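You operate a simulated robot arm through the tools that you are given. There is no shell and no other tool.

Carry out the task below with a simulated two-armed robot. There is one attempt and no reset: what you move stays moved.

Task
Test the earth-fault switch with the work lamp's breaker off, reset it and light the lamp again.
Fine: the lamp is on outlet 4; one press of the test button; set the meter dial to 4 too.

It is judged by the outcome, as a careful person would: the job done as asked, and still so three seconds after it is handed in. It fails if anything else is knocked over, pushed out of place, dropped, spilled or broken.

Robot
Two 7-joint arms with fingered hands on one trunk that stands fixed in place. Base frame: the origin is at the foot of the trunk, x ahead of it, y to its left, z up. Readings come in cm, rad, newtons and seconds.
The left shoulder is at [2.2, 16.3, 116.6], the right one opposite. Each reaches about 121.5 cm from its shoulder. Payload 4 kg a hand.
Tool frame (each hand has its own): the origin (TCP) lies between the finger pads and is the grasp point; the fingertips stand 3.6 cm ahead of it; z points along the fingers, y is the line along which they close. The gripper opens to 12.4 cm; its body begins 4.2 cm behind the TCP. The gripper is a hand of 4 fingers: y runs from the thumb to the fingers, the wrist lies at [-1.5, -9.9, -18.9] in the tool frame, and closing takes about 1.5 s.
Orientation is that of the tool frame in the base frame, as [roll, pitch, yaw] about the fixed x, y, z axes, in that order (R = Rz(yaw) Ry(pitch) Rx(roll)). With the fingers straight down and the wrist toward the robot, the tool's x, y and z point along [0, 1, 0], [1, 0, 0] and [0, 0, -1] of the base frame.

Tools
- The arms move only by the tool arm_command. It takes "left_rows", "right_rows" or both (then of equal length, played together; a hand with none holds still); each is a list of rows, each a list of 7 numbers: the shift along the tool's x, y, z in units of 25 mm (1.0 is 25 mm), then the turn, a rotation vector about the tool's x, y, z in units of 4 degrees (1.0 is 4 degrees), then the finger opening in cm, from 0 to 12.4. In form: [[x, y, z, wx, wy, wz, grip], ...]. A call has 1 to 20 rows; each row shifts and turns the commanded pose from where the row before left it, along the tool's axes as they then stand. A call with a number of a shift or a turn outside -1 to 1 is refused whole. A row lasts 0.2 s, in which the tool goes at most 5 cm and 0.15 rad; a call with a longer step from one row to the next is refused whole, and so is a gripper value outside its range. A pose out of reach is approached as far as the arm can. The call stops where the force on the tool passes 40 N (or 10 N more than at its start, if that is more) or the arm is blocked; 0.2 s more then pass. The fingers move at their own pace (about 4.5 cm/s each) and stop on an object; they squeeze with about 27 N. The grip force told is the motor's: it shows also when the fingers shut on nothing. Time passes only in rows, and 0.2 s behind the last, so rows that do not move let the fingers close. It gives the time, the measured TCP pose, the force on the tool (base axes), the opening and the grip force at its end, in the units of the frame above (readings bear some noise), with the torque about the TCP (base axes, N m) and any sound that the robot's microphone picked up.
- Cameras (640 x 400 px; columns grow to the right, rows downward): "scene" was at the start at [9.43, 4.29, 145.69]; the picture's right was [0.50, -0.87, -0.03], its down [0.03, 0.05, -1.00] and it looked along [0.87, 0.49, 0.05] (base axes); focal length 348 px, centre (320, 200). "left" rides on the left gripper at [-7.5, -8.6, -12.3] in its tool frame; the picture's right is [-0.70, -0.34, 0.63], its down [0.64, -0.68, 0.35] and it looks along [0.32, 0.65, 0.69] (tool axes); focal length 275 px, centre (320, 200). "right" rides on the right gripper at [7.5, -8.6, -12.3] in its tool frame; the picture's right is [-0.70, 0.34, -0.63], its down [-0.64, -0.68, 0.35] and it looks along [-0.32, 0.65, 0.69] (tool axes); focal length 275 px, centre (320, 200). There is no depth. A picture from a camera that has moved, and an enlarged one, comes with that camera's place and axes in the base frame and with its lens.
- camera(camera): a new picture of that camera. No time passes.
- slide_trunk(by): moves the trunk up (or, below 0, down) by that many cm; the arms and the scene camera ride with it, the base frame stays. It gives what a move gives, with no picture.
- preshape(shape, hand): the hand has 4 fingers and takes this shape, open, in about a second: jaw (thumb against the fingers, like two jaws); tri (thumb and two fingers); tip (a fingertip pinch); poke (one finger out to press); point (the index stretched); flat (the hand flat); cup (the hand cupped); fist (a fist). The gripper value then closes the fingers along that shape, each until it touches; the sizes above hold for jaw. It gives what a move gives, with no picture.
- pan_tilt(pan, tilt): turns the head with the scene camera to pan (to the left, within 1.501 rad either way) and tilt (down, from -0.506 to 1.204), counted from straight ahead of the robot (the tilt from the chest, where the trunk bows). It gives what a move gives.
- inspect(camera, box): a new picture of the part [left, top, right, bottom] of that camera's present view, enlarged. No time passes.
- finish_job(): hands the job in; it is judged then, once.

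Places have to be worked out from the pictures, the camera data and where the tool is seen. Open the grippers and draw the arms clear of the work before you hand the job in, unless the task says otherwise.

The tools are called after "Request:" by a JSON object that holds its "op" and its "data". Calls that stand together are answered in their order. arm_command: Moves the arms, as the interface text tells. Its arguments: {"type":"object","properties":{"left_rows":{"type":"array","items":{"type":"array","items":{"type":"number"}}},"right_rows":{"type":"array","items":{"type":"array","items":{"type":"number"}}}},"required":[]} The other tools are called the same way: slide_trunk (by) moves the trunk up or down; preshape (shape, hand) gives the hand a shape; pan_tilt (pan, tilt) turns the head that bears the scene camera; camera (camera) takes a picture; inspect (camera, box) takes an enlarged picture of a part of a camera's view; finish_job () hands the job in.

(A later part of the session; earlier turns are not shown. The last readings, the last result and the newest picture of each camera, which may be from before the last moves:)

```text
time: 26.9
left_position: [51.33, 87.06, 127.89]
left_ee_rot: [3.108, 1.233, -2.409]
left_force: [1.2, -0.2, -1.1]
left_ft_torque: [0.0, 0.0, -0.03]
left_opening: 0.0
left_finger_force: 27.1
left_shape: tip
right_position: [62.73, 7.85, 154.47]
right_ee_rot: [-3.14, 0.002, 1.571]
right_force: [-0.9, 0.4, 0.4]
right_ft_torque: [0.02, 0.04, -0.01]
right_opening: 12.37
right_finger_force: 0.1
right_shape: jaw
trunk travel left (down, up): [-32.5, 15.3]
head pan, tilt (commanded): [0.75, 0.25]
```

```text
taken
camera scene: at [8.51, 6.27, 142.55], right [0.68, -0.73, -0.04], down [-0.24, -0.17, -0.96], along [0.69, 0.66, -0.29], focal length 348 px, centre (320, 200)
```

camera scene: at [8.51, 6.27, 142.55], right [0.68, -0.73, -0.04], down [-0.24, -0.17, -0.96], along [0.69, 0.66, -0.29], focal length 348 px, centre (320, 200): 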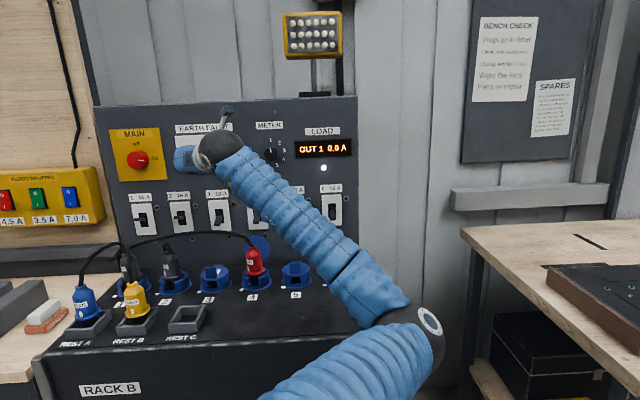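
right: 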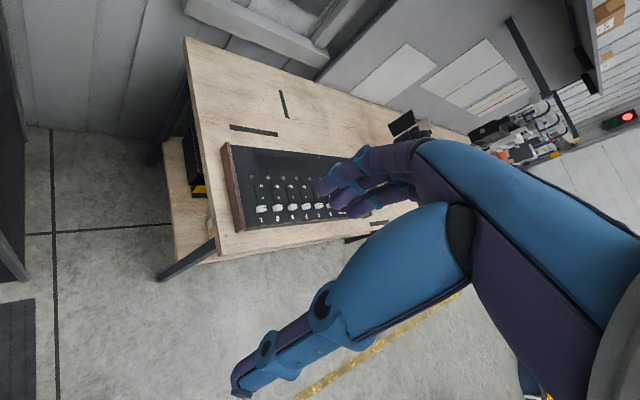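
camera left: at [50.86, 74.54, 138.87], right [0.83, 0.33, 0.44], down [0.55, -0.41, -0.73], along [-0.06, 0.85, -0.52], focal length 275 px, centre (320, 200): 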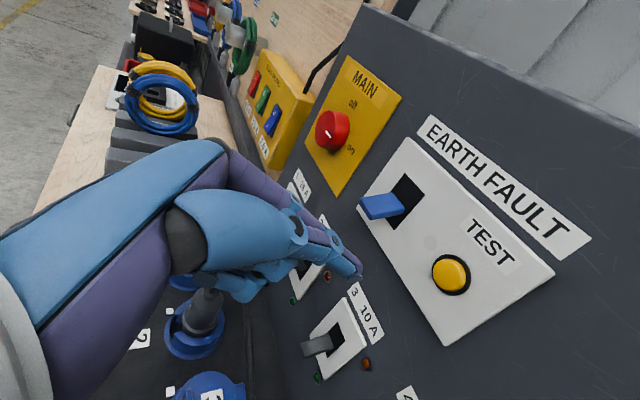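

The earth-fault switch has tripped (lever down, green lights out, display 0.0 A). Next I level the hand to point slightly upward and place the tip below and in front of the blue lever.

Request:
{"op": "arm_command", "data": {"left_rows": [[0, 0, 0, 0, -1, 0, 0], [0, 0, 0, 0, -1, 0, 0], [0, 0, 0, 0, -1, 0, 0], [0, 0, 0, 0, -1, 0, 0], [0, 0, 0, 0, -1, 0, 0], [0, 0, 0, 0, -1, 0, 0], [0.684, 0.879, 0.365, 0, 0, 0, 0], [0.684, 0.879, 0.365, 0, 0, 0, 0], [0.684, 0.879, 0.365, 0, 0, 0, 0], [0.684, 0.879, 0.365, 0, 0, 0, 0]]}}

Request:
{"op": "camera", "data": {"camera": "left"}}

Request:
{"op": "camera", "data": {"camera": "scene"}}

```text
time: 29.1
left_position: [48.37, 96.38, 121.37]
left_ee_rot: [0.12, 1.49, 0.884]
left_force: [0.2, -0.6, -1.2]
left_ft_torque: [0.04, 0.0, 0.01]
left_opening: 0.02
left_finger_force: 26.8
left_shape: tip
right_position: [62.68, 7.99, 154.47]
right_ee_rot: [3.141, 0.0, 1.572]
right_force: [-0.4, 0.4, 0.1]
right_ft_torque: [0.0, 0.02, 0.0]
right_opening: 12.37
right_finger_force: 0.0
right_shape: jaw
trunk travel left (down, up): [-32.5, 15.3]
head pan, tilt (commanded): [0.75, 0.25]
```

```text
taken
camera left: at [45.1, 81.35, 127.72], right [0.65, 0.15, 0.74], down [0.75, -0.21, -0.62], along [0.06, 0.97, -0.25], focal length 275 px, centre (320, 200)
```

left: 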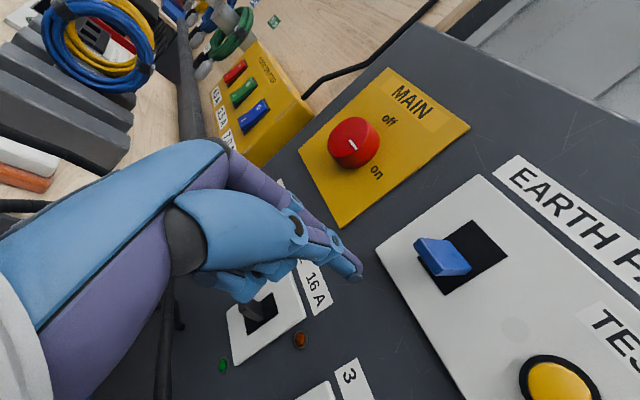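

```text
taken
camera scene: at [8.53, 6.39, 142.54], right [0.68, -0.73, -0.04], down [-0.24, -0.17, -0.96], along [0.69, 0.66, -0.29], focal length 348 px, centre (320, 200)
```

scene: 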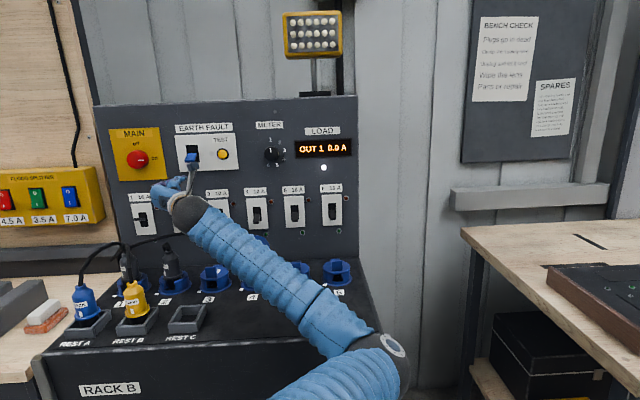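

The tip is aligned below the blue lever (lever tip ≈ (53.4, 99.6, 125.9), finger ≈ z 122). I slide in 5.5 cm toward the panel beneath it.

Request:
{"op": "arm_command", "data": {"left_rows": [[0.044, 0.018, 0.548, 0, 0, 0, 0], [0.044, 0.018, 0.548, 0, 0, 0, 0], [0.044, 0.018, 0.548, 0, 0, 0, 0], [0.044, 0.018, 0.548, 0, 0, 0, 0]]}}

Request:
{"op": "camera", "data": {"camera": "left"}}

Request:
{"op": "inspect", "data": {"camera": "scene", "box": [100, 90, 260, 230]}}

```text
time: 30.1
left_position: [52.26, 100.31, 121.37]
left_ee_rot: [0.148, 1.487, 0.91]
left_force: [-0.9, 0.7, 0.4]
left_ft_torque: [-0.01, 0.01, 0.0]
left_opening: 0.0
left_finger_force: 27.0
left_shape: tip
right_position: [62.67, 7.86, 154.48]
right_ee_rot: [-3.141, 0.0, 1.571]
right_force: [0.1, 0.8, 1.1]
right_ft_torque: [-0.02, -0.02, 0.01]
right_opening: 12.38
right_finger_force: 0.1
right_shape: jaw
trunk travel left (down, up): [-32.5, 15.3]
head pan, tilt (commanded): [0.75, 0.25]
```

```text
taken
camera left: at [48.99, 85.25, 127.7], right [0.65, 0.15, 0.74], down [0.75, -0.21, -0.62], along [0.06, 0.97, -0.25], focal length 275 px, centre (320, 200)
```

left: 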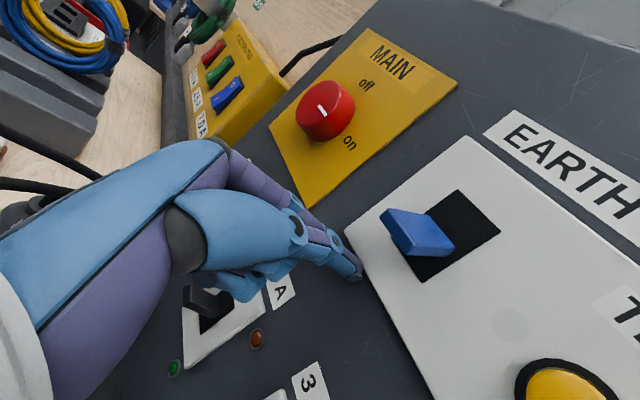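

```text
2.86 times, centred on (180, 160) of scene
camera zoom: at [8.54, 6.34, 142.54], right [0.68, -0.73, -0.04], down [-0.24, -0.17, -0.96], along [0.69, 0.66, -0.29], focal length 995 px, centre (720, 314)
```

zoom: 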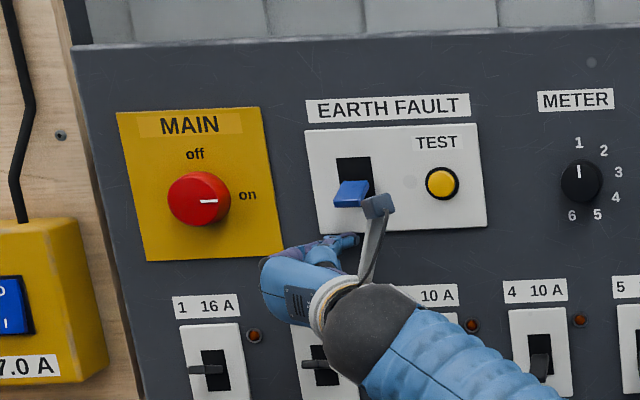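

The finger lies below the blue lever. I lift straight up in half-centimetre steps.

Request:
{"op": "arm_command", "data": {"left_rows": [[-0.199, 0.002, 0.017, 0, 0, 0, 0], [-0.199, 0.002, 0.017, 0, 0, 0, 0], [-0.199, 0.002, 0.017, 0, 0, 0, 0], [-0.199, 0.002, 0.017, 0, 0, 0, 0], [-0.199, 0.002, 0.017, 0, 0, 0, 0], [-0.199, 0.002, 0.017, 0, 0, 0, 0], [-0.199, 0.002, 0.017, 0, 0, 0, 0], [-0.199, 0.002, 0.017, 0, 0, 0, 0], [-0.199, 0.002, 0.017, 0, 0, 0, 0]]}}

Request:
{"op": "camera", "data": {"camera": "left"}}

Request:
{"op": "inspect", "data": {"camera": "scene", "box": [100, 90, 260, 230]}}

```text
time: 32.1
left_position: [52.06, 100.28, 125.91]
left_ee_rot: [0.131, 1.489, 0.895]
left_force: [-1.0, 1.3, -2.8]
left_ft_torque: [-0.02, 0.05, 0.06]
left_opening: 0.01
left_finger_force: 27.0
left_shape: tip
right_position: [62.72, 8.0, 154.31]
right_ee_rot: [-3.141, 0.0, 1.57]
right_force: [0.6, 0.0, -0.2]
right_ft_torque: [0.0, 0.0, 0.0]
right_opening: 12.36
right_finger_force: 0.2
right_shape: jaw
trunk travel left (down, up): [-32.5, 15.3]
head pan, tilt (commanded): [0.75, 0.25]
```

```text
taken
camera left: at [48.87, 85.3, 132.24], right [0.65, 0.15, 0.74], down [0.75, -0.21, -0.62], along [0.06, 0.97, -0.25], focal length 275 px, centre (320, 200)
```

left: 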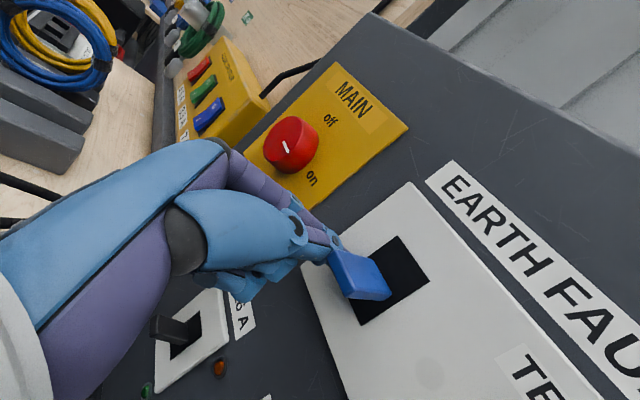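

```text
2.86 times, centred on (180, 160) of scene
camera zoom: at [8.53, 6.33, 142.54], right [0.68, -0.73, -0.04], down [-0.24, -0.17, -0.96], along [0.69, 0.66, -0.29], focal length 995 px, centre (720, 314)
```

zoom: 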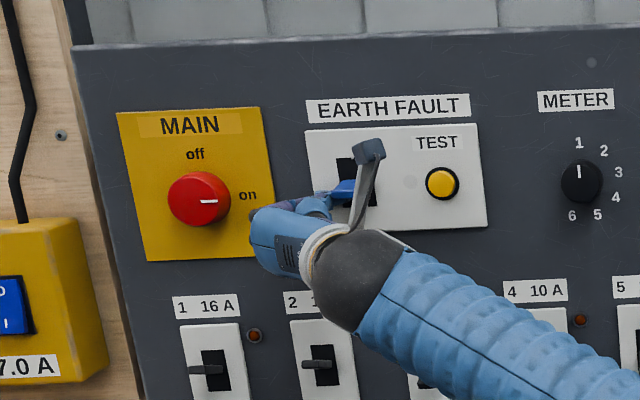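

The lever is lifting with a small downward force on the finger. I go on upward.

Request:
{"op": "arm_command", "data": {"left_rows": [[-0.16, 0.002, 0.014, 0, 0, 0, 0], [-0.16, 0.002, 0.014, 0, 0, 0, 0], [-0.16, 0.002, 0.014, 0, 0, 0, 0], [-0.16, 0.002, 0.014, 0, 0, 0, 0]]}}

Request:
{"op": "camera", "data": {"camera": "left"}}

Request:
{"op": "inspect", "data": {"camera": "scene", "box": [100, 90, 260, 230]}}

```text
time: 33.1
left_position: [52.06, 100.59, 127.27]
left_ee_rot: [0.14, 1.49, 0.907]
left_force: [-10.1, -2.8, -20.6]
left_ft_torque: [-0.27, 0.65, 0.01]
left_opening: 0.0
left_finger_force: 26.9
left_shape: tip
right_position: [62.75, 8.05, 154.44]
right_ee_rot: [-3.141, 0.002, 1.571]
right_force: [-0.4, -0.1, -0.2]
right_ft_torque: [0.01, -0.01, 0.03]
right_opening: 12.37
right_finger_force: 0.0
right_shape: jaw
trunk travel left (down, up): [-32.5, 15.3]
head pan, tilt (commanded): [0.75, 0.25]
```

```text
taken
camera left: at [48.83, 85.51, 133.63], right [0.65, 0.15, 0.74], down [0.75, -0.21, -0.62], along [0.06, 0.97, -0.25], focal length 275 px, centre (320, 200)
```

left: 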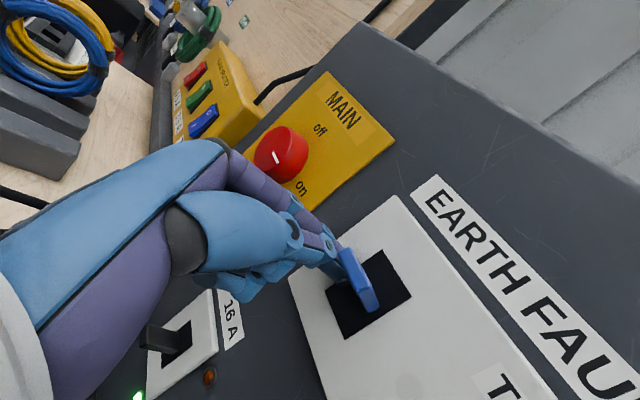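

```text
2.86 times, centred on (180, 160) of scene
camera zoom: at [8.55, 6.47, 142.51], right [0.68, -0.73, -0.04], down [-0.24, -0.17, -0.96], along [0.69, 0.66, -0.29], focal length 995 px, centre (720, 314)
```

zoom: 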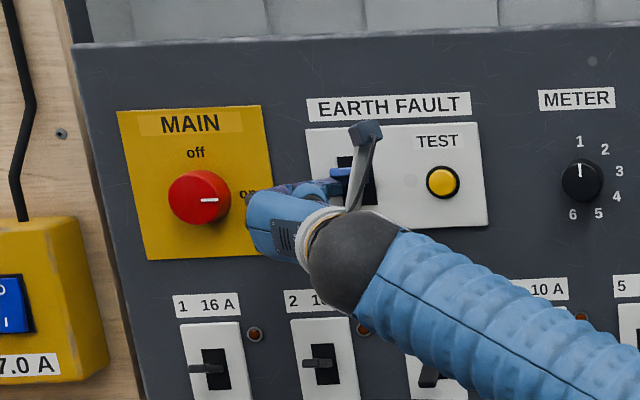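

The blue lever is up and a green light is on again, with 20 N at its stop. I lower the finger a little and draw back.

Request:
{"op": "arm_command", "data": {"left_rows": [[0.2, -0.002, -0.017, 0, 0, 0, 0], [0.3, -0.003, -0.025, 0, 0, 0, 0], [0.3, -0.003, -0.025, 0, 0, 0, 0], [-0.02, -0.018, -0.6, 0, 0, 0, 0], [-0.02, -0.018, -0.6, 0, 0, 0, 0], [-0.02, -0.018, -0.6, 0, 0, 0, 0], [-0.02, -0.018, -0.6, 0, 0, 0, 0], [-0.02, -0.018, -0.6, 0, 0, 0, 0], [-0.02, -0.018, -0.6, 0, 0, 0, 0]]}}

Request:
{"op": "camera", "data": {"camera": "left"}}

Request:
{"op": "camera", "data": {"camera": "scene"}}

```text
time: 35.1
left_position: [45.8, 93.89, 125.16]
left_ee_rot: [0.146, 1.488, 0.909]
left_force: [0.0, 0.5, 0.8]
left_ft_torque: [-0.01, -0.04, 0.01]
left_opening: 0.02
left_finger_force: 27.1
left_shape: tip
right_position: [62.72, 7.88, 154.54]
right_ee_rot: [3.141, 0.001, 1.571]
right_force: [0.1, 1.0, 0.0]
right_ft_torque: [0.01, -0.02, -0.03]
right_opening: 12.36
right_finger_force: 0.1
right_shape: jaw
trunk travel left (down, up): [-32.5, 15.3]
head pan, tilt (commanded): [0.75, 0.25]
```

```text
taken
camera left: at [42.55, 78.83, 131.39], right [0.65, 0.15, 0.74], down [0.75, -0.21, -0.62], along [0.06, 0.97, -0.25], focal length 275 px, centre (320, 200)
```

left: 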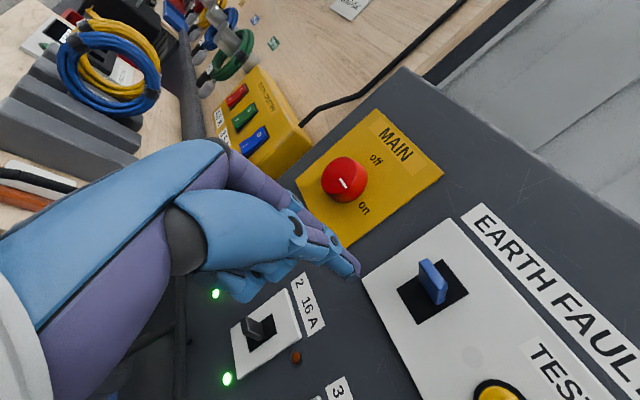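

```text
taken
camera scene: at [8.52, 6.28, 142.55], right [0.68, -0.73, -0.04], down [-0.24, -0.17, -0.96], along [0.69, 0.66, -0.29], focal length 348 px, centre (320, 200)
```

scene: 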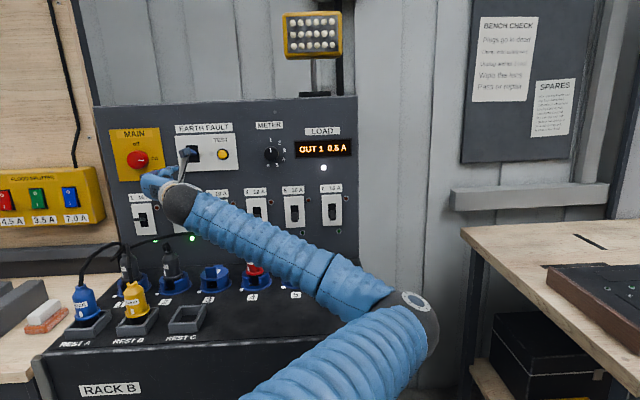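

The earth fault is reset (lever up, lights 1 and 2 back, 0.5 A shown). For breaker 4 I will pinch its lever from both sides and lift it, coming steeply from above; first I pitch the hand down to about 50° and open the fingers to 5 cm.

Request:
{"op": "arm_command", "data": {"left_rows": [[0, 0, 0, 0, 1, 0, 5], [0, 0, 0, 0, 1, 0, 5], [0, 0, 0, 0, 1, 0, 5], [0, 0, 0, 0, 1, 0, 5], [0, 0, 0, 0, 1, 0, 5], [0, 0, 0, 0, 1, 0, 5], [0, 0, 0, 0, 1, 0, 5], [0, 0, 0, 0, 1, 0, 5], [0, 0, 0, 0, 1, 0, 5], [0, 0, 0, 0, 1, 0, 5], [0, 0, 0, 0, 1, 0, 5], [0, 0, 0, 0, 1, 0, 5], [0, 0, 0, 0, 1, 0, 5], [0, 0, 0, 0, 0.75, 0, 5]]}}

Request:
{"op": "arm_command", "data": {"left_rows": [[0.159, -0.859, 0.141, 0, 0, 0, 5], [0.159, -0.859, 0.141, 0, 0, 0, 5], [0.159, -0.859, 0.141, 0, 0, 0, 5], [0.159, -0.859, 0.141, 0, 0, 0, 5], [0.159, -0.859, 0.141, 0, 0, 0, 5], [0.159, -0.859, 0.141, 0, 0, 0, 5], [0.159, -0.859, 0.141, 0, 0, 0, 5], [0.159, -0.859, 0.141, 0, 0, 0, 5]]}}

Request:
{"op": "camera", "data": {"camera": "left"}}

Request:
{"op": "camera", "data": {"camera": "scene"}}

```text
time: 38.1
left_position: [45.9, 94.12, 125.07]
left_ee_rot: [3.129, 0.693, -2.386]
left_force: [-0.3, 0.9, -0.4]
left_ft_torque: [-0.01, 0.01, 0.01]
left_opening: 4.92
left_finger_force: 0.0
left_shape: tip
right_position: [62.8, 7.81, 154.48]
right_ee_rot: [3.141, -0.001, 1.57]
right_force: [0.0, -0.5, -0.1]
right_ft_torque: [0.02, 0.0, -0.01]
right_opening: 12.36
right_finger_force: 0.2
right_shape: jaw
trunk travel left (down, up): [-32.5, 15.3]
head pan, tilt (commanded): [0.75, 0.25]
```

```text
time: 39.9
left_position: [57.16, 81.18, 120.72]
left_ee_rot: [3.125, 0.694, -2.386]
left_force: [-0.3, 1.0, 0.1]
left_ft_torque: [0.02, -0.03, 0.0]
left_opening: 4.93
left_finger_force: 0.2
left_shape: tip
right_position: [62.76, 8.04, 154.42]
right_ee_rot: [-3.142, 0.001, 1.571]
right_force: [-0.2, -0.7, 0.3]
right_ft_torque: [0.0, 0.03, -0.01]
right_opening: 12.38
right_finger_force: 0.1
right_shape: jaw
trunk travel left (down, up): [-32.5, 15.3]
head pan, tilt (commanded): [0.75, 0.25]
```

```text
taken
camera left: at [61.77, 73.44, 134.78], right [0.91, 0.41, -0.05], down [0.27, -0.68, -0.69], along [-0.31, 0.61, -0.73], focal length 275 px, centre (320, 200)
```

left: 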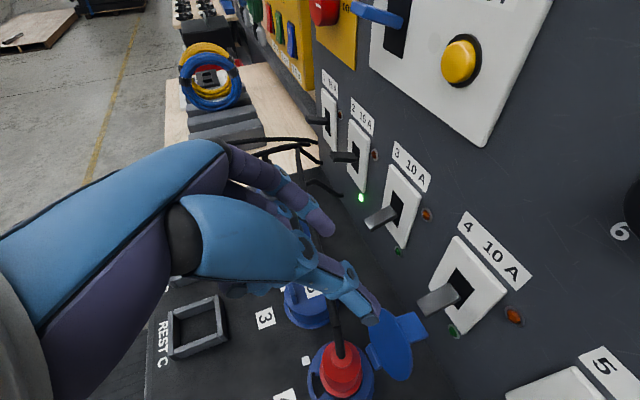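

```text
taken
camera scene: at [8.57, 6.27, 142.54], right [0.68, -0.73, -0.04], down [-0.24, -0.17, -0.96], along [0.69, 0.66, -0.29], focal length 348 px, centre (320, 200)
```

scene: 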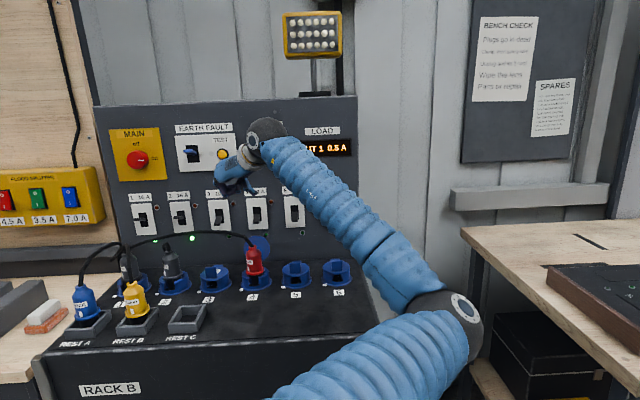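

Thumb and finger are open around a centre close to the tool axis; the lever of breaker 4 is at about (65.5, 87.6, 106.9) at its tip. I approach along the finger direction, stopping 6 cm short.

Request:
{"op": "arm_command", "data": {"left_rows": [[-0.065, -0.1, 0.95, 0, 0, 0, 5], [-0.065, -0.1, 0.95, 0, 0, 0, 5], [-0.065, -0.1, 0.95, 0, 0, 0, 5], [-0.065, -0.1, 0.95, 0, 0, 0, 5]]}}

Request:
{"op": "camera", "data": {"camera": "left"}}

Request:
{"op": "inspect", "data": {"camera": "scene", "box": [180, 120, 340, 290]}}

```text
time: 40.9
left_position: [62.62, 84.99, 113.73]
left_ee_rot: [3.127, 0.692, -2.388]
left_force: [-0.3, 0.4, 0.1]
left_ft_torque: [0.04, -0.02, 0.04]
left_opening: 4.93
left_finger_force: 0.0
left_shape: tip
right_position: [62.86, 7.99, 154.41]
right_ee_rot: [-3.139, 0.0, 1.571]
right_force: [-1.0, -0.4, -0.4]
right_ft_torque: [0.0, 0.02, -0.01]
right_opening: 12.37
right_finger_force: 0.0
right_shape: jaw
trunk travel left (down, up): [-32.5, 15.3]
head pan, tilt (commanded): [0.75, 0.25]
```

```text
taken
camera left: at [67.19, 77.38, 127.77], right [0.91, 0.41, -0.05], down [0.27, -0.68, -0.69], along [-0.31, 0.61, -0.73], focal length 275 px, centre (320, 200)
```

left: 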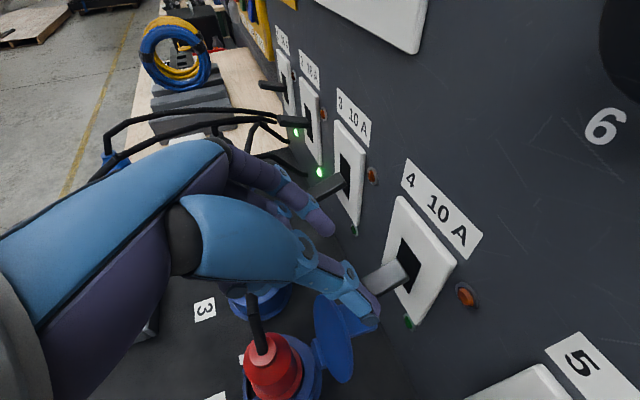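

```text
2.35 times, centred on (260, 205) of scene
camera zoom: at [8.6, 6.37, 142.53], right [0.68, -0.73, -0.04], down [-0.24, -0.17, -0.96], along [0.69, 0.66, -0.29], focal length 819 px, centre (461, 188)
```

zoom: 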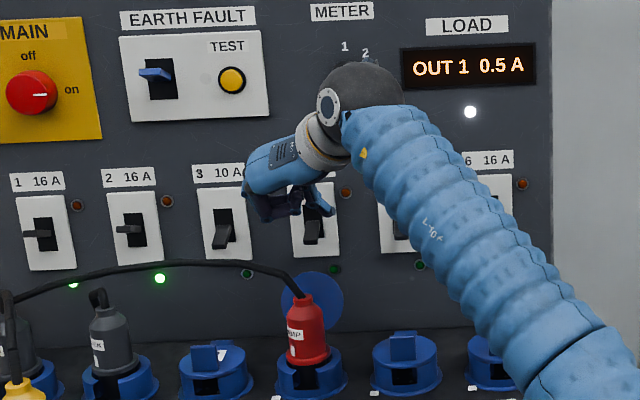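

The lever lies right on the line between thumb and finger. I advance 5.4 cm along the finger direction to straddle it.

Request:
{"op": "arm_command", "data": {"left_rows": [[0, 0, 0.36, 0, 0, 0, 5], [0, 0, 0.36, 0, 0, 0, 5], [0, 0, 0.36, 0, 0, 0, 5], [0, 0, 0.36, 0, 0, 0, 5], [0, 0, 0.36, 0, 0, 0, 5], [0, 0, 0.36, 0, 0, 0, 5]]}}

Request:
{"op": "camera", "data": {"camera": "left"}}

Request:
{"op": "inspect", "data": {"camera": "scene", "box": [180, 120, 340, 290]}}

```text
time: 42.3
left_position: [65.12, 87.41, 109.66]
left_ee_rot: [3.127, 0.694, -2.388]
left_force: [-0.3, 0.2, -0.2]
left_ft_torque: [0.03, -0.03, 0.01]
left_opening: 4.96
left_finger_force: 0.1
left_shape: tip
right_position: [62.73, 8.0, 154.46]
right_ee_rot: [-3.141, -0.001, 1.571]
right_force: [0.6, 0.0, 0.2]
right_ft_torque: [0.0, 0.0, 0.02]
right_opening: 12.38
right_finger_force: 0.0
right_shape: jaw
trunk travel left (down, up): [-32.5, 15.3]
head pan, tilt (commanded): [0.75, 0.25]
```

```text
taken
camera left: at [69.63, 79.81, 123.64], right [0.91, 0.41, -0.05], down [0.27, -0.68, -0.69], along [-0.31, 0.61, -0.73], focal length 275 px, centre (320, 200)
```

left: 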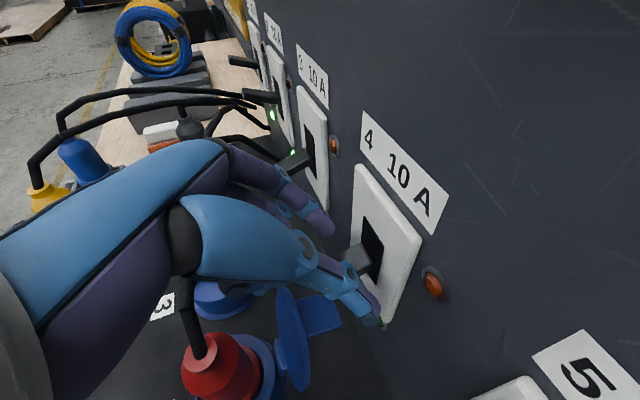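

```text
2.35 times, centred on (260, 205) of scene
camera zoom: at [8.56, 6.35, 142.54], right [0.68, -0.73, -0.04], down [-0.24, -0.17, -0.96], along [0.69, 0.66, -0.29], focal length 819 px, centre (461, 188)
```

zoom: 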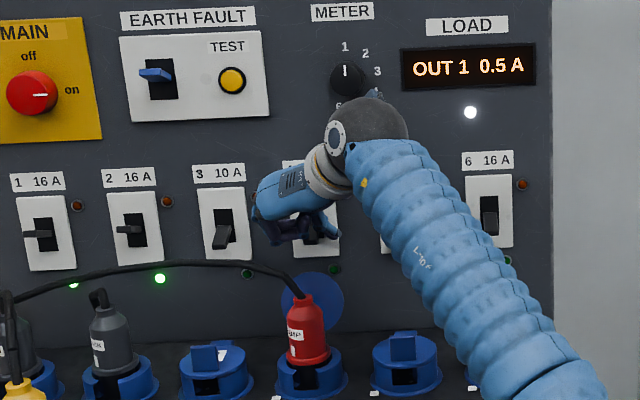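

Thumb and finger straddle the lever with no contact force. I close them on it.

Request:
{"op": "arm_command", "data": {"left_rows": [[0, 0, 0, 0, 0, 0, 0], [0, 0, 0, 0, 0, 0, 0], [0, 0, 0, 0, 0, 0, 0], [0, 0, 0, 0, 0, 0, 0], [0, 0, 0, 0, 0, 0, 0]]}}

Request:
{"op": "camera", "data": {"camera": "left"}}

```text
time: 43.5
left_position: [65.06, 87.4, 109.63]
left_ee_rot: [3.127, 0.695, -2.386]
left_force: [-0.1, -1.9, 2.0]
left_ft_torque: [0.07, 0.04, 0.0]
left_opening: 1.86
left_finger_force: 26.6
left_shape: tip
right_position: [62.8, 7.85, 154.43]
right_ee_rot: [-3.14, 0.001, 1.571]
right_force: [-0.5, -0.1, -0.1]
right_ft_torque: [0.0, 0.0, -0.01]
right_opening: 12.35
right_finger_force: 0.0
right_shape: jaw
trunk travel left (down, up): [-32.5, 15.3]
head pan, tilt (commanded): [0.75, 0.25]
```

```text
taken
camera left: at [69.64, 79.71, 123.71], right [0.91, 0.41, -0.05], down [0.27, -0.68, -0.69], along [-0.31, 0.61, -0.73], focal length 275 px, centre (320, 200)
```

left: 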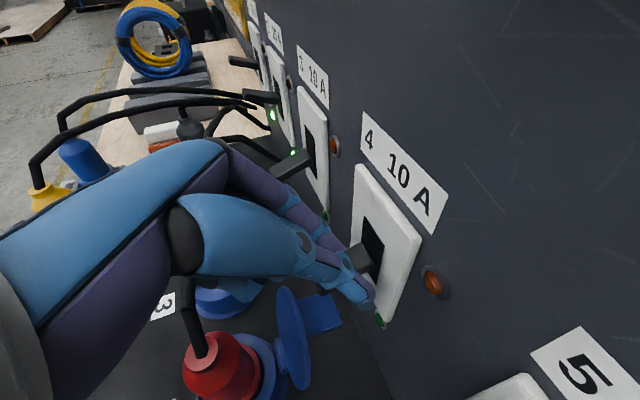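

The grip holds at 1.9 cm, so the lever is pinched. I lift straight up in half-centimetre steps.

Request:
{"op": "arm_command", "data": {"left_rows": [[-0.128, 0.003, -0.154, 0, 0, 0, 0], [-0.128, 0.003, -0.154, 0, 0, 0, 0], [-0.128, 0.003, -0.154, 0, 0, 0, 0], [-0.128, 0.003, -0.154, 0, 0, 0, 0], [-0.128, 0.003, -0.154, 0, 0, 0, 0]]}}

Request:
{"op": "camera", "data": {"camera": "left"}}

Request:
{"op": "camera", "data": {"camera": "scene"}}

```text
time: 44.7
left_position: [65.19, 87.64, 111.82]
left_ee_rot: [3.128, 0.689, -2.387]
left_force: [0.9, 0.7, -16.8]
left_ft_torque: [-0.24, 0.21, 0.03]
left_opening: 1.56
left_finger_force: 26.6
left_shape: tip
right_position: [62.81, 8.13, 154.57]
right_ee_rot: [-3.138, 0.003, 1.569]
right_force: [-0.2, -0.6, -0.6]
right_ft_torque: [0.0, -0.02, -0.02]
right_opening: 12.36
right_finger_force: 0.1
right_shape: jaw
trunk travel left (down, up): [-32.5, 15.3]
head pan, tilt (commanded): [0.75, 0.25]
```

```text
taken
camera left: at [69.78, 79.95, 125.92], right [0.91, 0.41, -0.05], down [0.27, -0.68, -0.68], along [-0.31, 0.61, -0.73], focal length 275 px, centre (320, 200)
```

left: 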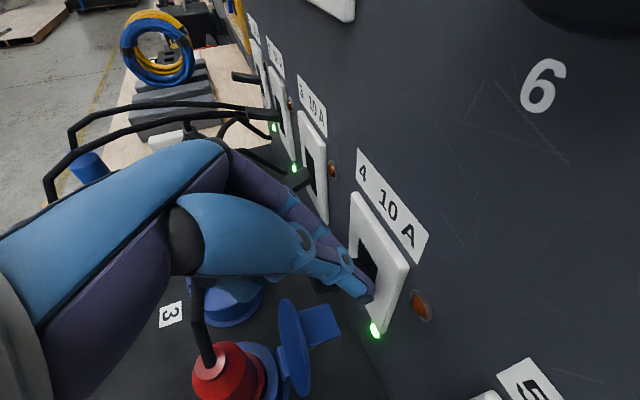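

```text
taken
camera scene: at [8.67, 6.48, 142.51], right [0.68, -0.73, -0.04], down [-0.24, -0.17, -0.96], along [0.69, 0.66, -0.29], focal length 348 px, centre (320, 200)
```

scene: 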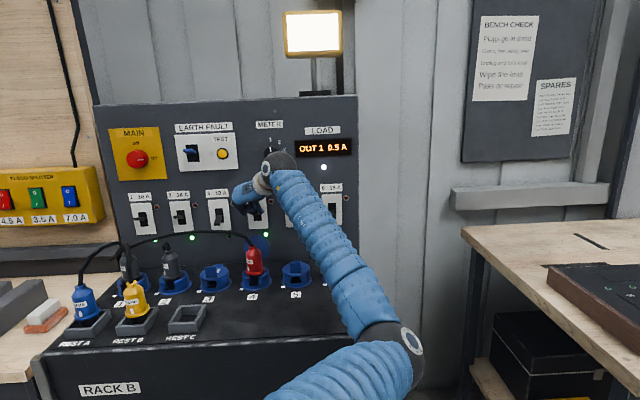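

The lamp is lit and breaker 4's green light is on. I open the fingers and withdraw along the finger direction.

Request:
{"op": "arm_command", "data": {"left_rows": [[0, 0, 0, 0, 0, 0, 5], [0, 0, 0, 0, 0, 0, 5], [0, 0, 0, 0, 0, 0, 5], [0, 0, 0, 0, 0, 0, 5], [0, 0, 0, 0, 0, 0, 5], [0, 0, -0.3, 0, 0, 0, 5], [0, 0, -0.6, 0, 0, 0, 5], [0, 0, -0.8, 0, 0, 0, 5], [0, 0, -0.8, 0, 0, 0, 5], [0, 0, -0.8, 0, 0, 0, 5], [0, 0, -0.8, 0, 0, 0, 5], [0, 0, -0.8, 0, 0, 0, 5]]}}

Request:
{"op": "camera", "data": {"camera": "left"}}

Request:
{"op": "camera", "data": {"camera": "scene"}}

```text
time: 47.3
left_position: [59.41, 81.85, 121.68]
left_ee_rot: [3.127, 0.694, -2.387]
left_force: [0.3, -1.4, 0.0]
left_ft_torque: [0.03, -0.05, 0.01]
left_opening: 4.96
left_finger_force: 0.1
left_shape: tip
right_position: [62.69, 7.8, 154.51]
right_ee_rot: [3.141, 0.001, 1.569]
right_force: [-0.8, -1.0, 0.0]
right_ft_torque: [0.04, 0.05, -0.01]
right_opening: 12.36
right_finger_force: 0.0
right_shape: jaw
trunk travel left (down, up): [-32.5, 15.3]
head pan, tilt (commanded): [0.75, 0.25]
```

```text
taken
camera left: at [63.99, 74.22, 135.71], right [0.91, 0.41, -0.05], down [0.27, -0.68, -0.69], along [-0.31, 0.61, -0.73], focal length 275 px, centre (320, 200)
```

left: 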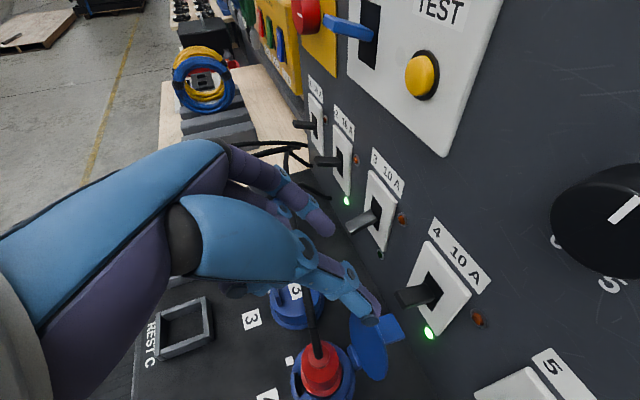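

```text
taken
camera scene: at [8.51, 6.27, 142.55], right [0.68, -0.73, -0.04], down [-0.24, -0.17, -0.96], along [0.69, 0.66, -0.29], focal length 348 px, centre (320, 200)
```

scene: 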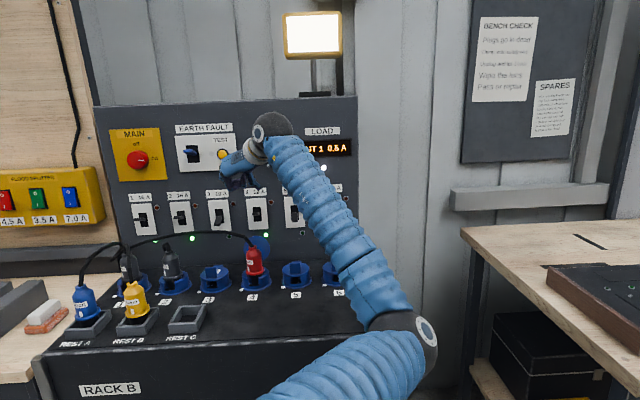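

Breaker 4 is on and the lamp is lit. Now the dial: I pitch the hand level, move it in front of the dial about 16 cm off, and open the fingers to 8 cm.

Request:
{"op": "arm_command", "data": {"left_rows": [[0, 0, 0, 0, -1, 0, 8], [0, 0, 0, 0, -1, 0, 8], [0, 0, 0, 0, -1, 0, 8], [0, 0, 0, 0, -1, 0, 8], [0, 0, 0, 0, -1, 0, 8], [0, 0, 0, 0, -1, 0, 8], [0, 0, 0, 0, -1, 0, 8], [0, 0, 0, 0, -1, 0, 8], [0, 0, 0, 0, -1, 0, 8], [0, 0, 0, 0, -1, 0, 8], [0, 0, 0, 0, -1, 0, 8], [0, 0, 0, 0, -1, 0, 8], [0, 0, 0, 0, -0.55, 0, 8], [-0.707, -0.83, -0.32, 0, 0, 0, 8], [-0.707, -0.83, -0.32, 0, 0, 0, 8], [-0.707, -0.83, -0.32, 0, 0, 0, 8]]}}

Request:
{"op": "arm_command", "data": {"left_rows": [[0, 0, 0, 0, 0, -1, 8], [0, 0, 0, 0, 0, -1, 8], [0, 0, 0, 0, 0, -1, 8], [0, 0, 0, 0, 0, -1, 8], [0, 0, 0, 0, 0, -1, 8], [0, 0, 0, 0, 0, -1, 8], [0, 0, 0, 0, 0, -1, 8], [0, 0, 0, 0, 0, -1, 8], [0, 0, 0, 0, 0, -1, 8], [0, 0, 0, 0, 0, -1, 8], [0, 0, 0, 0, 0, -1, 8]]}}

Request:
{"op": "camera", "data": {"camera": "left"}}

Request:
{"op": "camera", "data": {"camera": "scene"}}

```text
time: 50.7
left_position: [62.08, 75.51, 126.83]
left_ee_rot: [1.554, 1.558, 2.319]
left_force: [0.1, 0.4, 0.6]
left_ft_torque: [0.0, -0.01, -0.01]
left_opening: 7.98
left_finger_force: 0.1
left_shape: tip
right_position: [62.66, 7.71, 154.57]
right_ee_rot: [-3.141, -0.002, 1.571]
right_force: [0.2, 0.8, -0.8]
right_ft_torque: [0.04, 0.03, -0.03]
right_opening: 12.36
right_finger_force: 0.1
right_shape: jaw
trunk travel left (down, up): [-32.5, 15.3]
head pan, tilt (commanded): [0.75, 0.25]
```

```text
time: 53.1
left_position: [62.07, 75.6, 126.81]
left_ee_rot: [-1.572, 0.813, -0.806]
left_force: [0.5, -0.1, 0.1]
left_ft_torque: [0.01, -0.03, 0.02]
left_opening: 7.96
left_finger_force: 0.1
left_shape: tip
right_position: [62.73, 7.75, 154.5]
right_ee_rot: [-3.14, -0.001, 1.57]
right_force: [-0.6, -0.5, 0.2]
right_ft_torque: [0.02, 0.03, 0.01]
right_opening: 12.36
right_finger_force: 0.1
right_shape: jaw
trunk travel left (down, up): [-32.5, 15.3]
head pan, tilt (commanded): [0.75, 0.25]
```

```text
taken
camera left: at [54.02, 66.49, 138.14], right [0.3, 0.61, 0.74], down [0.9, -0.44, 0.0], along [0.32, 0.66, -0.68], focal length 275 px, centre (320, 200)
```

left: 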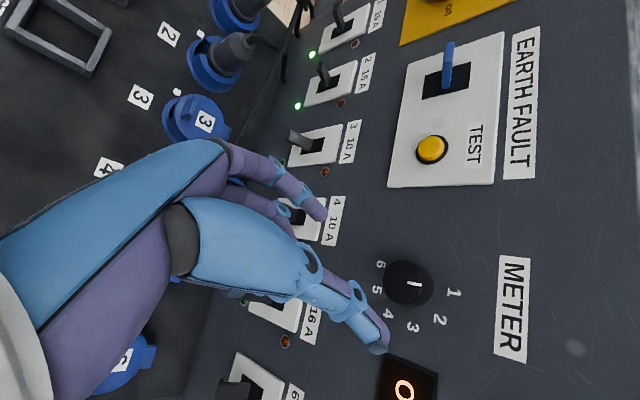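

```text
taken
camera scene: at [8.51, 6.29, 142.55], right [0.68, -0.73, -0.04], down [-0.24, -0.17, -0.96], along [0.69, 0.66, -0.29], focal length 348 px, centre (320, 200)
```

scene: 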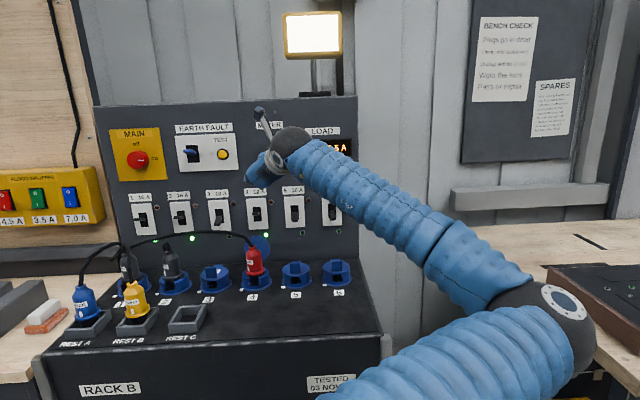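

The dial's face centre works out to (71.1, 84.5, 126.9). I correct the heading by 1°, line up with the dial axis and advance 7 cm, then look again.

Request:
{"op": "arm_command", "data": {"left_rows": [[0, 0, 0, -0.205, -0.194, 0, 8], [-0.01, 0.022, 0.7, 0, 0, 0, 8], [-0.01, 0.022, 0.7, 0, 0, 0, 8], [-0.01, 0.022, 0.7, 0, 0, 0, 8], [-0.01, 0.022, 0.7, 0, 0, 0, 8]]}}

Request:
{"op": "camera", "data": {"camera": "left"}}

Request:
{"op": "inspect", "data": {"camera": "scene", "box": [210, 90, 370, 210]}}

```text
time: 54.3
left_position: [66.89, 80.92, 126.74]
left_ee_rot: [-1.573, 0.816, -0.787]
left_force: [-0.1, 0.1, -0.7]
left_ft_torque: [-0.02, 0.0, -0.03]
left_opening: 7.97
left_finger_force: 0.2
left_shape: tip
right_position: [62.87, 7.97, 154.34]
right_ee_rot: [3.141, 0.0, 1.57]
right_force: [0.4, 1.0, -0.6]
right_ft_torque: [-0.01, 0.0, 0.01]
right_opening: 12.34
right_finger_force: 0.1
right_shape: jaw
trunk travel left (down, up): [-32.5, 15.3]
head pan, tilt (commanded): [0.75, 0.25]
```

```text
taken
camera left: at [59.02, 71.57, 138.01], right [0.28, 0.61, 0.74], down [0.91, -0.42, 0.0], along [0.31, 0.67, -0.68], focal length 275 px, centre (320, 200)
```

left: 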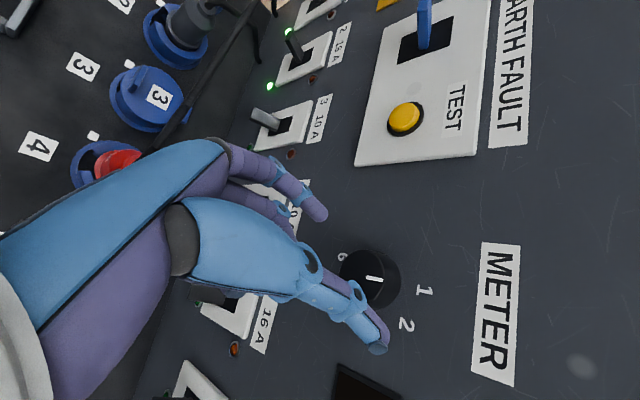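

```text
3.33 times, centred on (290, 150) of scene
camera zoom: at [8.57, 6.37, 142.53], right [0.68, -0.73, -0.04], down [-0.24, -0.17, -0.96], along [0.69, 0.66, -0.29], focal length 1161 px, centre (420, 367)
```

zoom: 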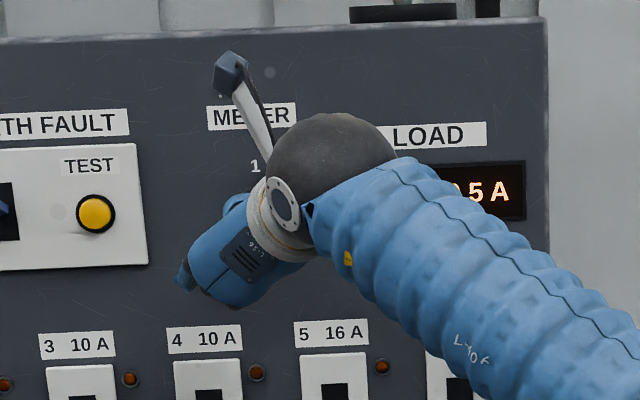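

The dial axis sits at tool (0.1, -0.5), nearly at the pinch centre, with its face 5.5 cm ahead of the TCP. I advance 4.4 cm to put the fingers around the knob.

Request:
{"op": "arm_command", "data": {"left_rows": [[0, -0.02, 0.352, 0, 0, 0, 8], [0, -0.02, 0.352, 0, 0, 0, 8], [0, 0, 0.352, 0, 0, 0, 8], [0, 0, 0.352, 0, 0, 0, 8], [0, 0, 0.352, 0, 0, 0, 8]]}}

Request:
{"op": "camera", "data": {"camera": "left"}}

```text
time: 55.5
left_position: [69.8, 83.54, 127.11]
left_ee_rot: [-1.569, 0.814, -0.781]
left_force: [-16.9, -19.0, -3.3]
left_ft_torque: [-0.75, 0.56, 0.85]
left_opening: 7.97
left_finger_force: 0.0
left_shape: tip
right_position: [62.44, 7.58, 154.7]
right_ee_rot: [3.14, -0.002, 1.572]
right_force: [-0.1, 0.5, 0.3]
right_ft_torque: [0.04, -0.02, 0.02]
right_opening: 12.36
right_finger_force: 0.2
right_shape: jaw
trunk travel left (down, up): [-32.5, 15.3]
head pan, tilt (commanded): [0.75, 0.25]
```

```text
taken
camera left: at [61.89, 74.19, 138.35], right [0.28, 0.61, 0.74], down [0.91, -0.42, 0.0], along [0.31, 0.67, -0.67], focal length 275 px, centre (320, 200)
```

left: 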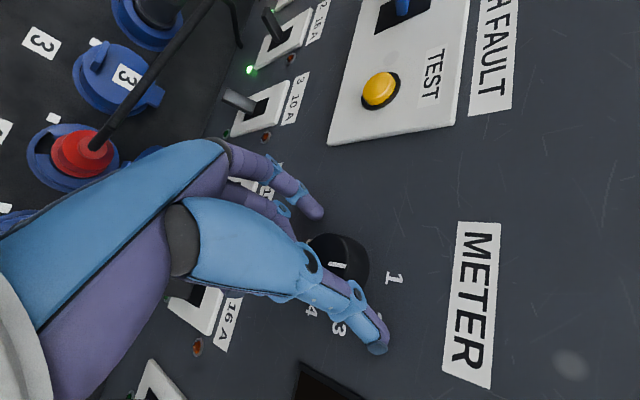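

There is 25 N against the index fingertip (contact at about tool (0, 4.8, 3)), so it touches the panel. I back off about 0.9 cm.

Request:
{"op": "arm_command", "data": {"left_rows": [[0, 0, -0.2, 0, 0, 0, 8], [0, 0, -0.16, 0, 0, 0, 8], [0, 0, 0, 0, 0, 0, 6.5], [0, 0, 0, 0, 0, 0, 6.5]]}}

Request:
{"op": "inspect", "data": {"camera": "left", "box": [240, 170, 440, 370]}}

```text
time: 56.5
left_position: [69.49, 83.36, 126.8]
left_ee_rot: [-1.573, 0.816, -0.789]
left_force: [0.0, -0.7, 0.7]
left_ft_torque: [0.0, 0.0, 0.01]
left_opening: 6.6
left_finger_force: 0.1
left_shape: tip
right_position: [62.73, 7.93, 154.55]
right_ee_rot: [-3.14, 0.0, 1.572]
right_force: [0.3, -0.4, -0.2]
right_ft_torque: [0.0, 0.0, 0.0]
right_opening: 12.38
right_finger_force: 0.0
right_shape: jaw
trunk travel left (down, up): [-32.5, 15.3]
head pan, tilt (commanded): [0.75, 0.25]
```

```text
2.00 times, centred on (340, 270) of left
camera zoom: at [61.55, 73.88, 138.08], right [0.28, 0.61, 0.74], down [0.91, -0.42, 0.0], along [0.31, 0.67, -0.68], focal length 551 px, centre (280, 60)
```

zoom: 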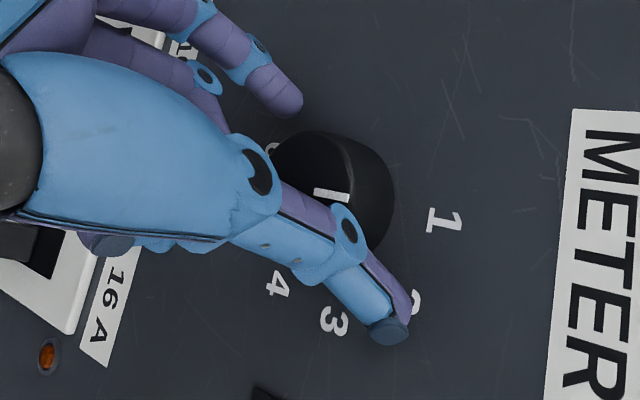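

The fingers are free again with the knob between thumb and finger. I close them on it.

Request:
{"op": "arm_command", "data": {"left_rows": [[0, 0, 0, 0, 0, 0, 0], [0, 0, 0, 0, 0, 0, 0], [0, 0, 0, 0, 0, 0, 0], [0, 0, 0, 0, 0, 0, 0], [0, 0, 0, 0, 0, 0, 0]]}}

Request:
{"op": "inspect", "data": {"camera": "left", "box": [240, 170, 440, 370]}}

```text
time: 57.7
left_position: [69.36, 83.21, 126.72]
left_ee_rot: [-1.573, 0.816, -0.79]
left_force: [-0.9, -1.9, 2.7]
left_ft_torque: [0.01, 0.08, 0.14]
left_opening: 4.29
left_finger_force: 26.7
left_shape: tip
right_position: [62.57, 7.83, 154.5]
right_ee_rot: [-3.141, 0.002, 1.571]
right_force: [-0.8, 0.5, 0.5]
right_ft_torque: [0.02, 0.0, 0.0]
right_opening: 12.38
right_finger_force: 0.1
right_shape: jaw
trunk travel left (down, up): [-32.5, 15.3]
head pan, tilt (commanded): [0.75, 0.25]
```

```text
2.00 times, centred on (340, 270) of left
camera zoom: at [61.5, 73.81, 138.15], right [0.28, 0.61, 0.74], down [0.91, -0.42, 0.0], along [0.31, 0.67, -0.68], focal length 551 px, centre (280, 60)
```

zoom: 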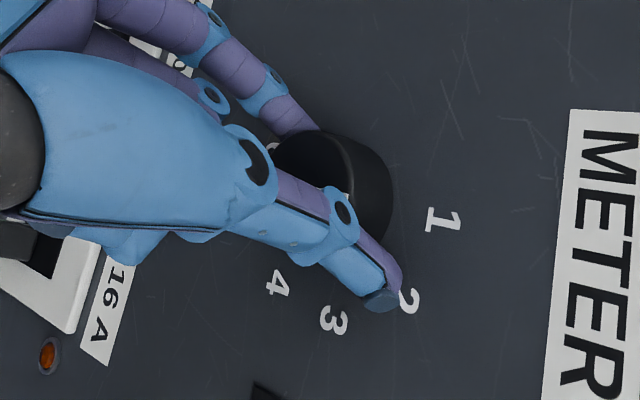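

The grip holds at 4.3 cm, the knob's diameter. I turn clockwise 40° about the knob's axis and check the display.

Request:
{"op": "arm_command", "data": {"left_rows": [[-0.0126, 0, 0, 0, 0, 1, 0], [-0.0126, 0, 0, 0, 0, 1, 0], [-0.0126, 0, 0, 0, 0, 1, 0], [-0.0126, 0, 0, 0, 0, 1, 0], [-0.0126, 0, 0, 0, 0, 1, 0], [-0.0126, 0, 0, 0, 0, 1, 0], [-0.0126, 0, 0, 0, 0, 1, 0], [-0.0126, 0, 0, 0, 0, 1, 0], [-0.0126, 0, 0, 0, 0, 1, 0], [-0.0126, 0, 0, 0, 0, 1, 0]]}}

Request:
{"op": "camera", "data": {"camera": "left"}}

Request:
{"op": "camera", "data": {"camera": "scene"}}

```text
time: 59.9
left_position: [69.32, 83.15, 127.09]
left_ee_rot: [-1.593, 1.514, -0.81]
left_force: [0.5, -12.3, -1.4]
left_ft_torque: [-0.07, 0.03, -0.09]
left_opening: 4.26
left_finger_force: 27.0
left_shape: tip
right_position: [62.72, 7.74, 154.48]
right_ee_rot: [-3.141, 0.002, 1.57]
right_force: [0.0, 0.4, -0.2]
right_ft_torque: [0.01, 0.0, 0.02]
right_opening: 12.37
right_finger_force: 0.1
right_shape: jaw
trunk travel left (down, up): [-32.5, 15.3]
head pan, tilt (commanded): [0.75, 0.25]
```

```text
taken
camera left: at [66.52, 68.83, 135.01], right [0.66, 0.24, 0.71], down [0.75, -0.26, -0.61], along [0.04, 0.93, -0.35], focal length 275 px, centre (320, 200)
```

left: 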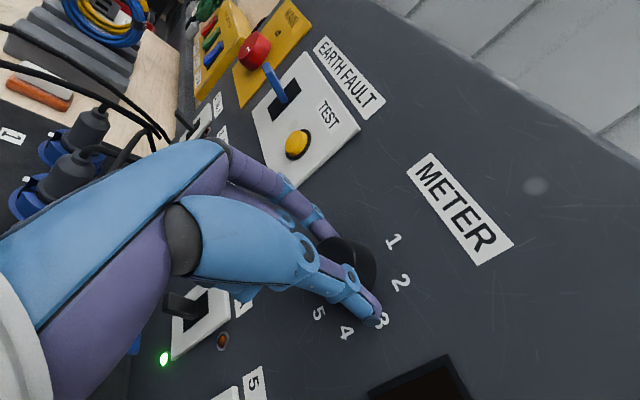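

```text
taken
camera scene: at [8.56, 6.18, 142.54], right [0.68, -0.73, -0.04], down [-0.24, -0.17, -0.96], along [0.69, 0.66, -0.29], focal length 348 px, centre (320, 200)
```

scene: 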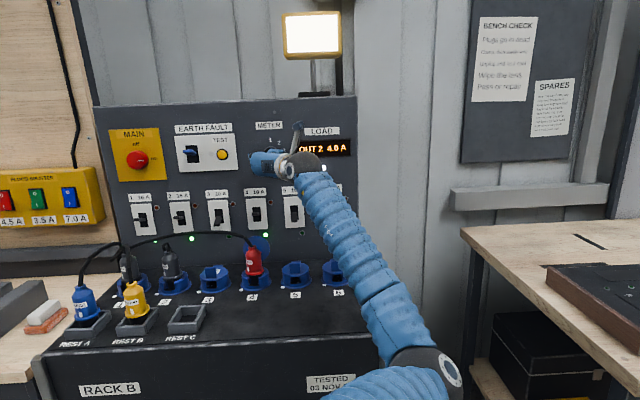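

The display now reads OUT 2, so the knob turns with the hand. I turn another 40°.

Request:
{"op": "arm_command", "data": {"left_rows": [[-0.0126, 0, 0, 0, 0, 1, 0], [-0.0126, 0, 0, 0, 0, 1, 0], [-0.0126, 0, 0, 0, 0, 1, 0], [-0.0126, 0, 0, 0, 0, 1, 0], [-0.0126, 0, 0, 0, 0, 1, 0], [-0.0126, 0, 0, 0, 0, 1, 0], [-0.0126, 0, 0, 0, 0, 1, 0], [-0.0126, 0, 0, 0, 0, 1, 0], [-0.0126, 0, 0, 0, 0, 1, 0], [-0.0126, 0, 0, 0, 0, 1, 0]]}}

Request:
{"op": "camera", "data": {"camera": "left"}}

Request:
{"op": "camera", "data": {"camera": "scene"}}

```text
time: 62.1
left_position: [69.51, 83.25, 127.38]
left_ee_rot: [1.573, 0.928, 2.357]
left_force: [-1.3, -14.2, -10.6]
left_ft_torque: [-0.19, 0.17, -0.2]
left_opening: 4.28
left_finger_force: 26.9
left_shape: tip
right_position: [62.8, 7.7, 154.28]
right_ee_rot: [3.141, 0.0, 1.569]
right_force: [0.1, 0.3, 0.9]
right_ft_torque: [0.01, 0.01, 0.03]
right_opening: 12.35
right_finger_force: 0.0
right_shape: jaw
trunk travel left (down, up): [-32.5, 15.3]
head pan, tilt (commanded): [0.75, 0.25]
```

```text
taken
camera left: at [68.84, 66.53, 128.17], right [0.93, -0.04, 0.35], down [0.36, 0.13, -0.93], along [-0.01, 0.99, 0.14], focal length 275 px, centre (320, 200)
```

left: 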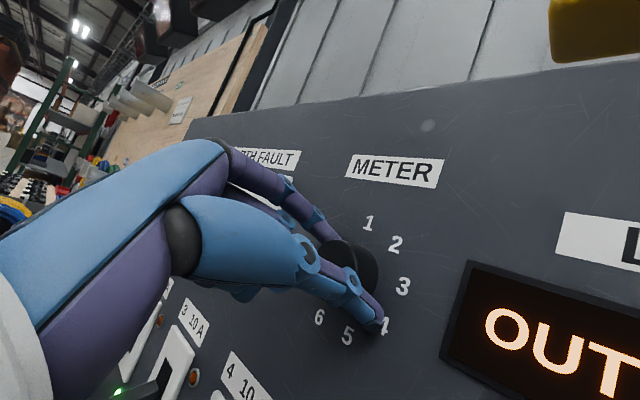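

```text
taken
camera scene: at [8.58, 6.22, 142.54], right [0.68, -0.73, -0.04], down [-0.24, -0.17, -0.96], along [0.69, 0.66, -0.29], focal length 348 px, centre (320, 200)
```

scene: 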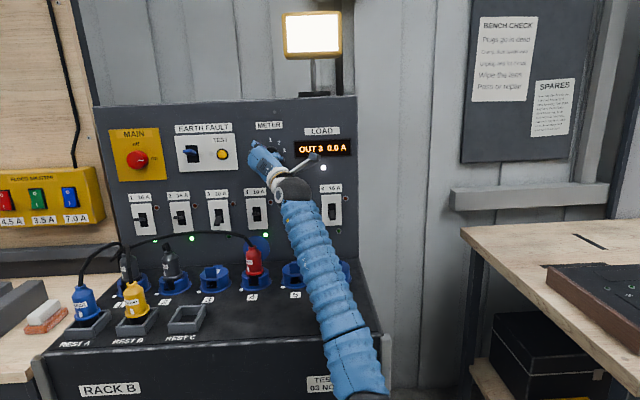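

The display reads OUT 3. Before the last 40° I tilt the head down to check that the forearm keeps clear of the rack deck.

Request:
{"op": "pan_tilt", "data": {"pan": 0.65, "tilt": 0.6}}

Request:
{"op": "camera", "data": {"camera": "scene"}}

```text
time: 63.0
left_position: [69.33, 83.2, 127.39]
left_ee_rot: [1.573, 0.929, 2.356]
left_force: [-2.4, -16.6, -10.8]
left_ft_torque: [-0.19, 0.19, -0.19]
left_opening: 4.3
left_finger_force: 27.0
left_shape: tip
right_position: [62.76, 7.81, 154.43]
right_ee_rot: [-3.141, -0.001, 1.571]
right_force: [-0.6, -0.8, -0.3]
right_ft_torque: [-0.03, 0.01, -0.02]
right_opening: 12.35
right_finger_force: 0.0
right_shape: jaw
trunk travel left (down, up): [-32.5, 15.3]
head pan, tilt (commanded): [0.649, 0.6]
```

```text
taken
camera scene: at [8.61, 5.2, 139.32], right [0.6, -0.8, -0.04], down [-0.5, -0.34, -0.8], along [0.62, 0.5, -0.6], focal length 348 px, centre (320, 200)
```

scene: 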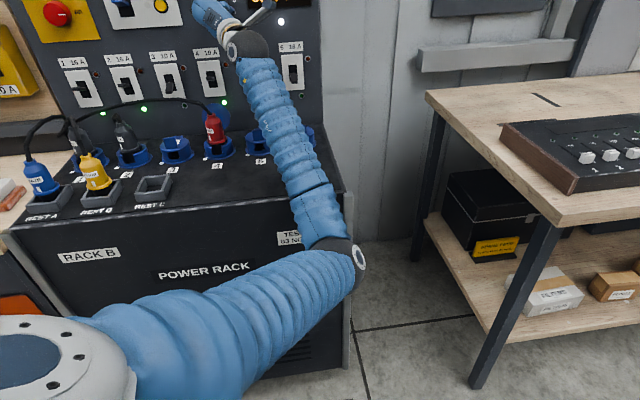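

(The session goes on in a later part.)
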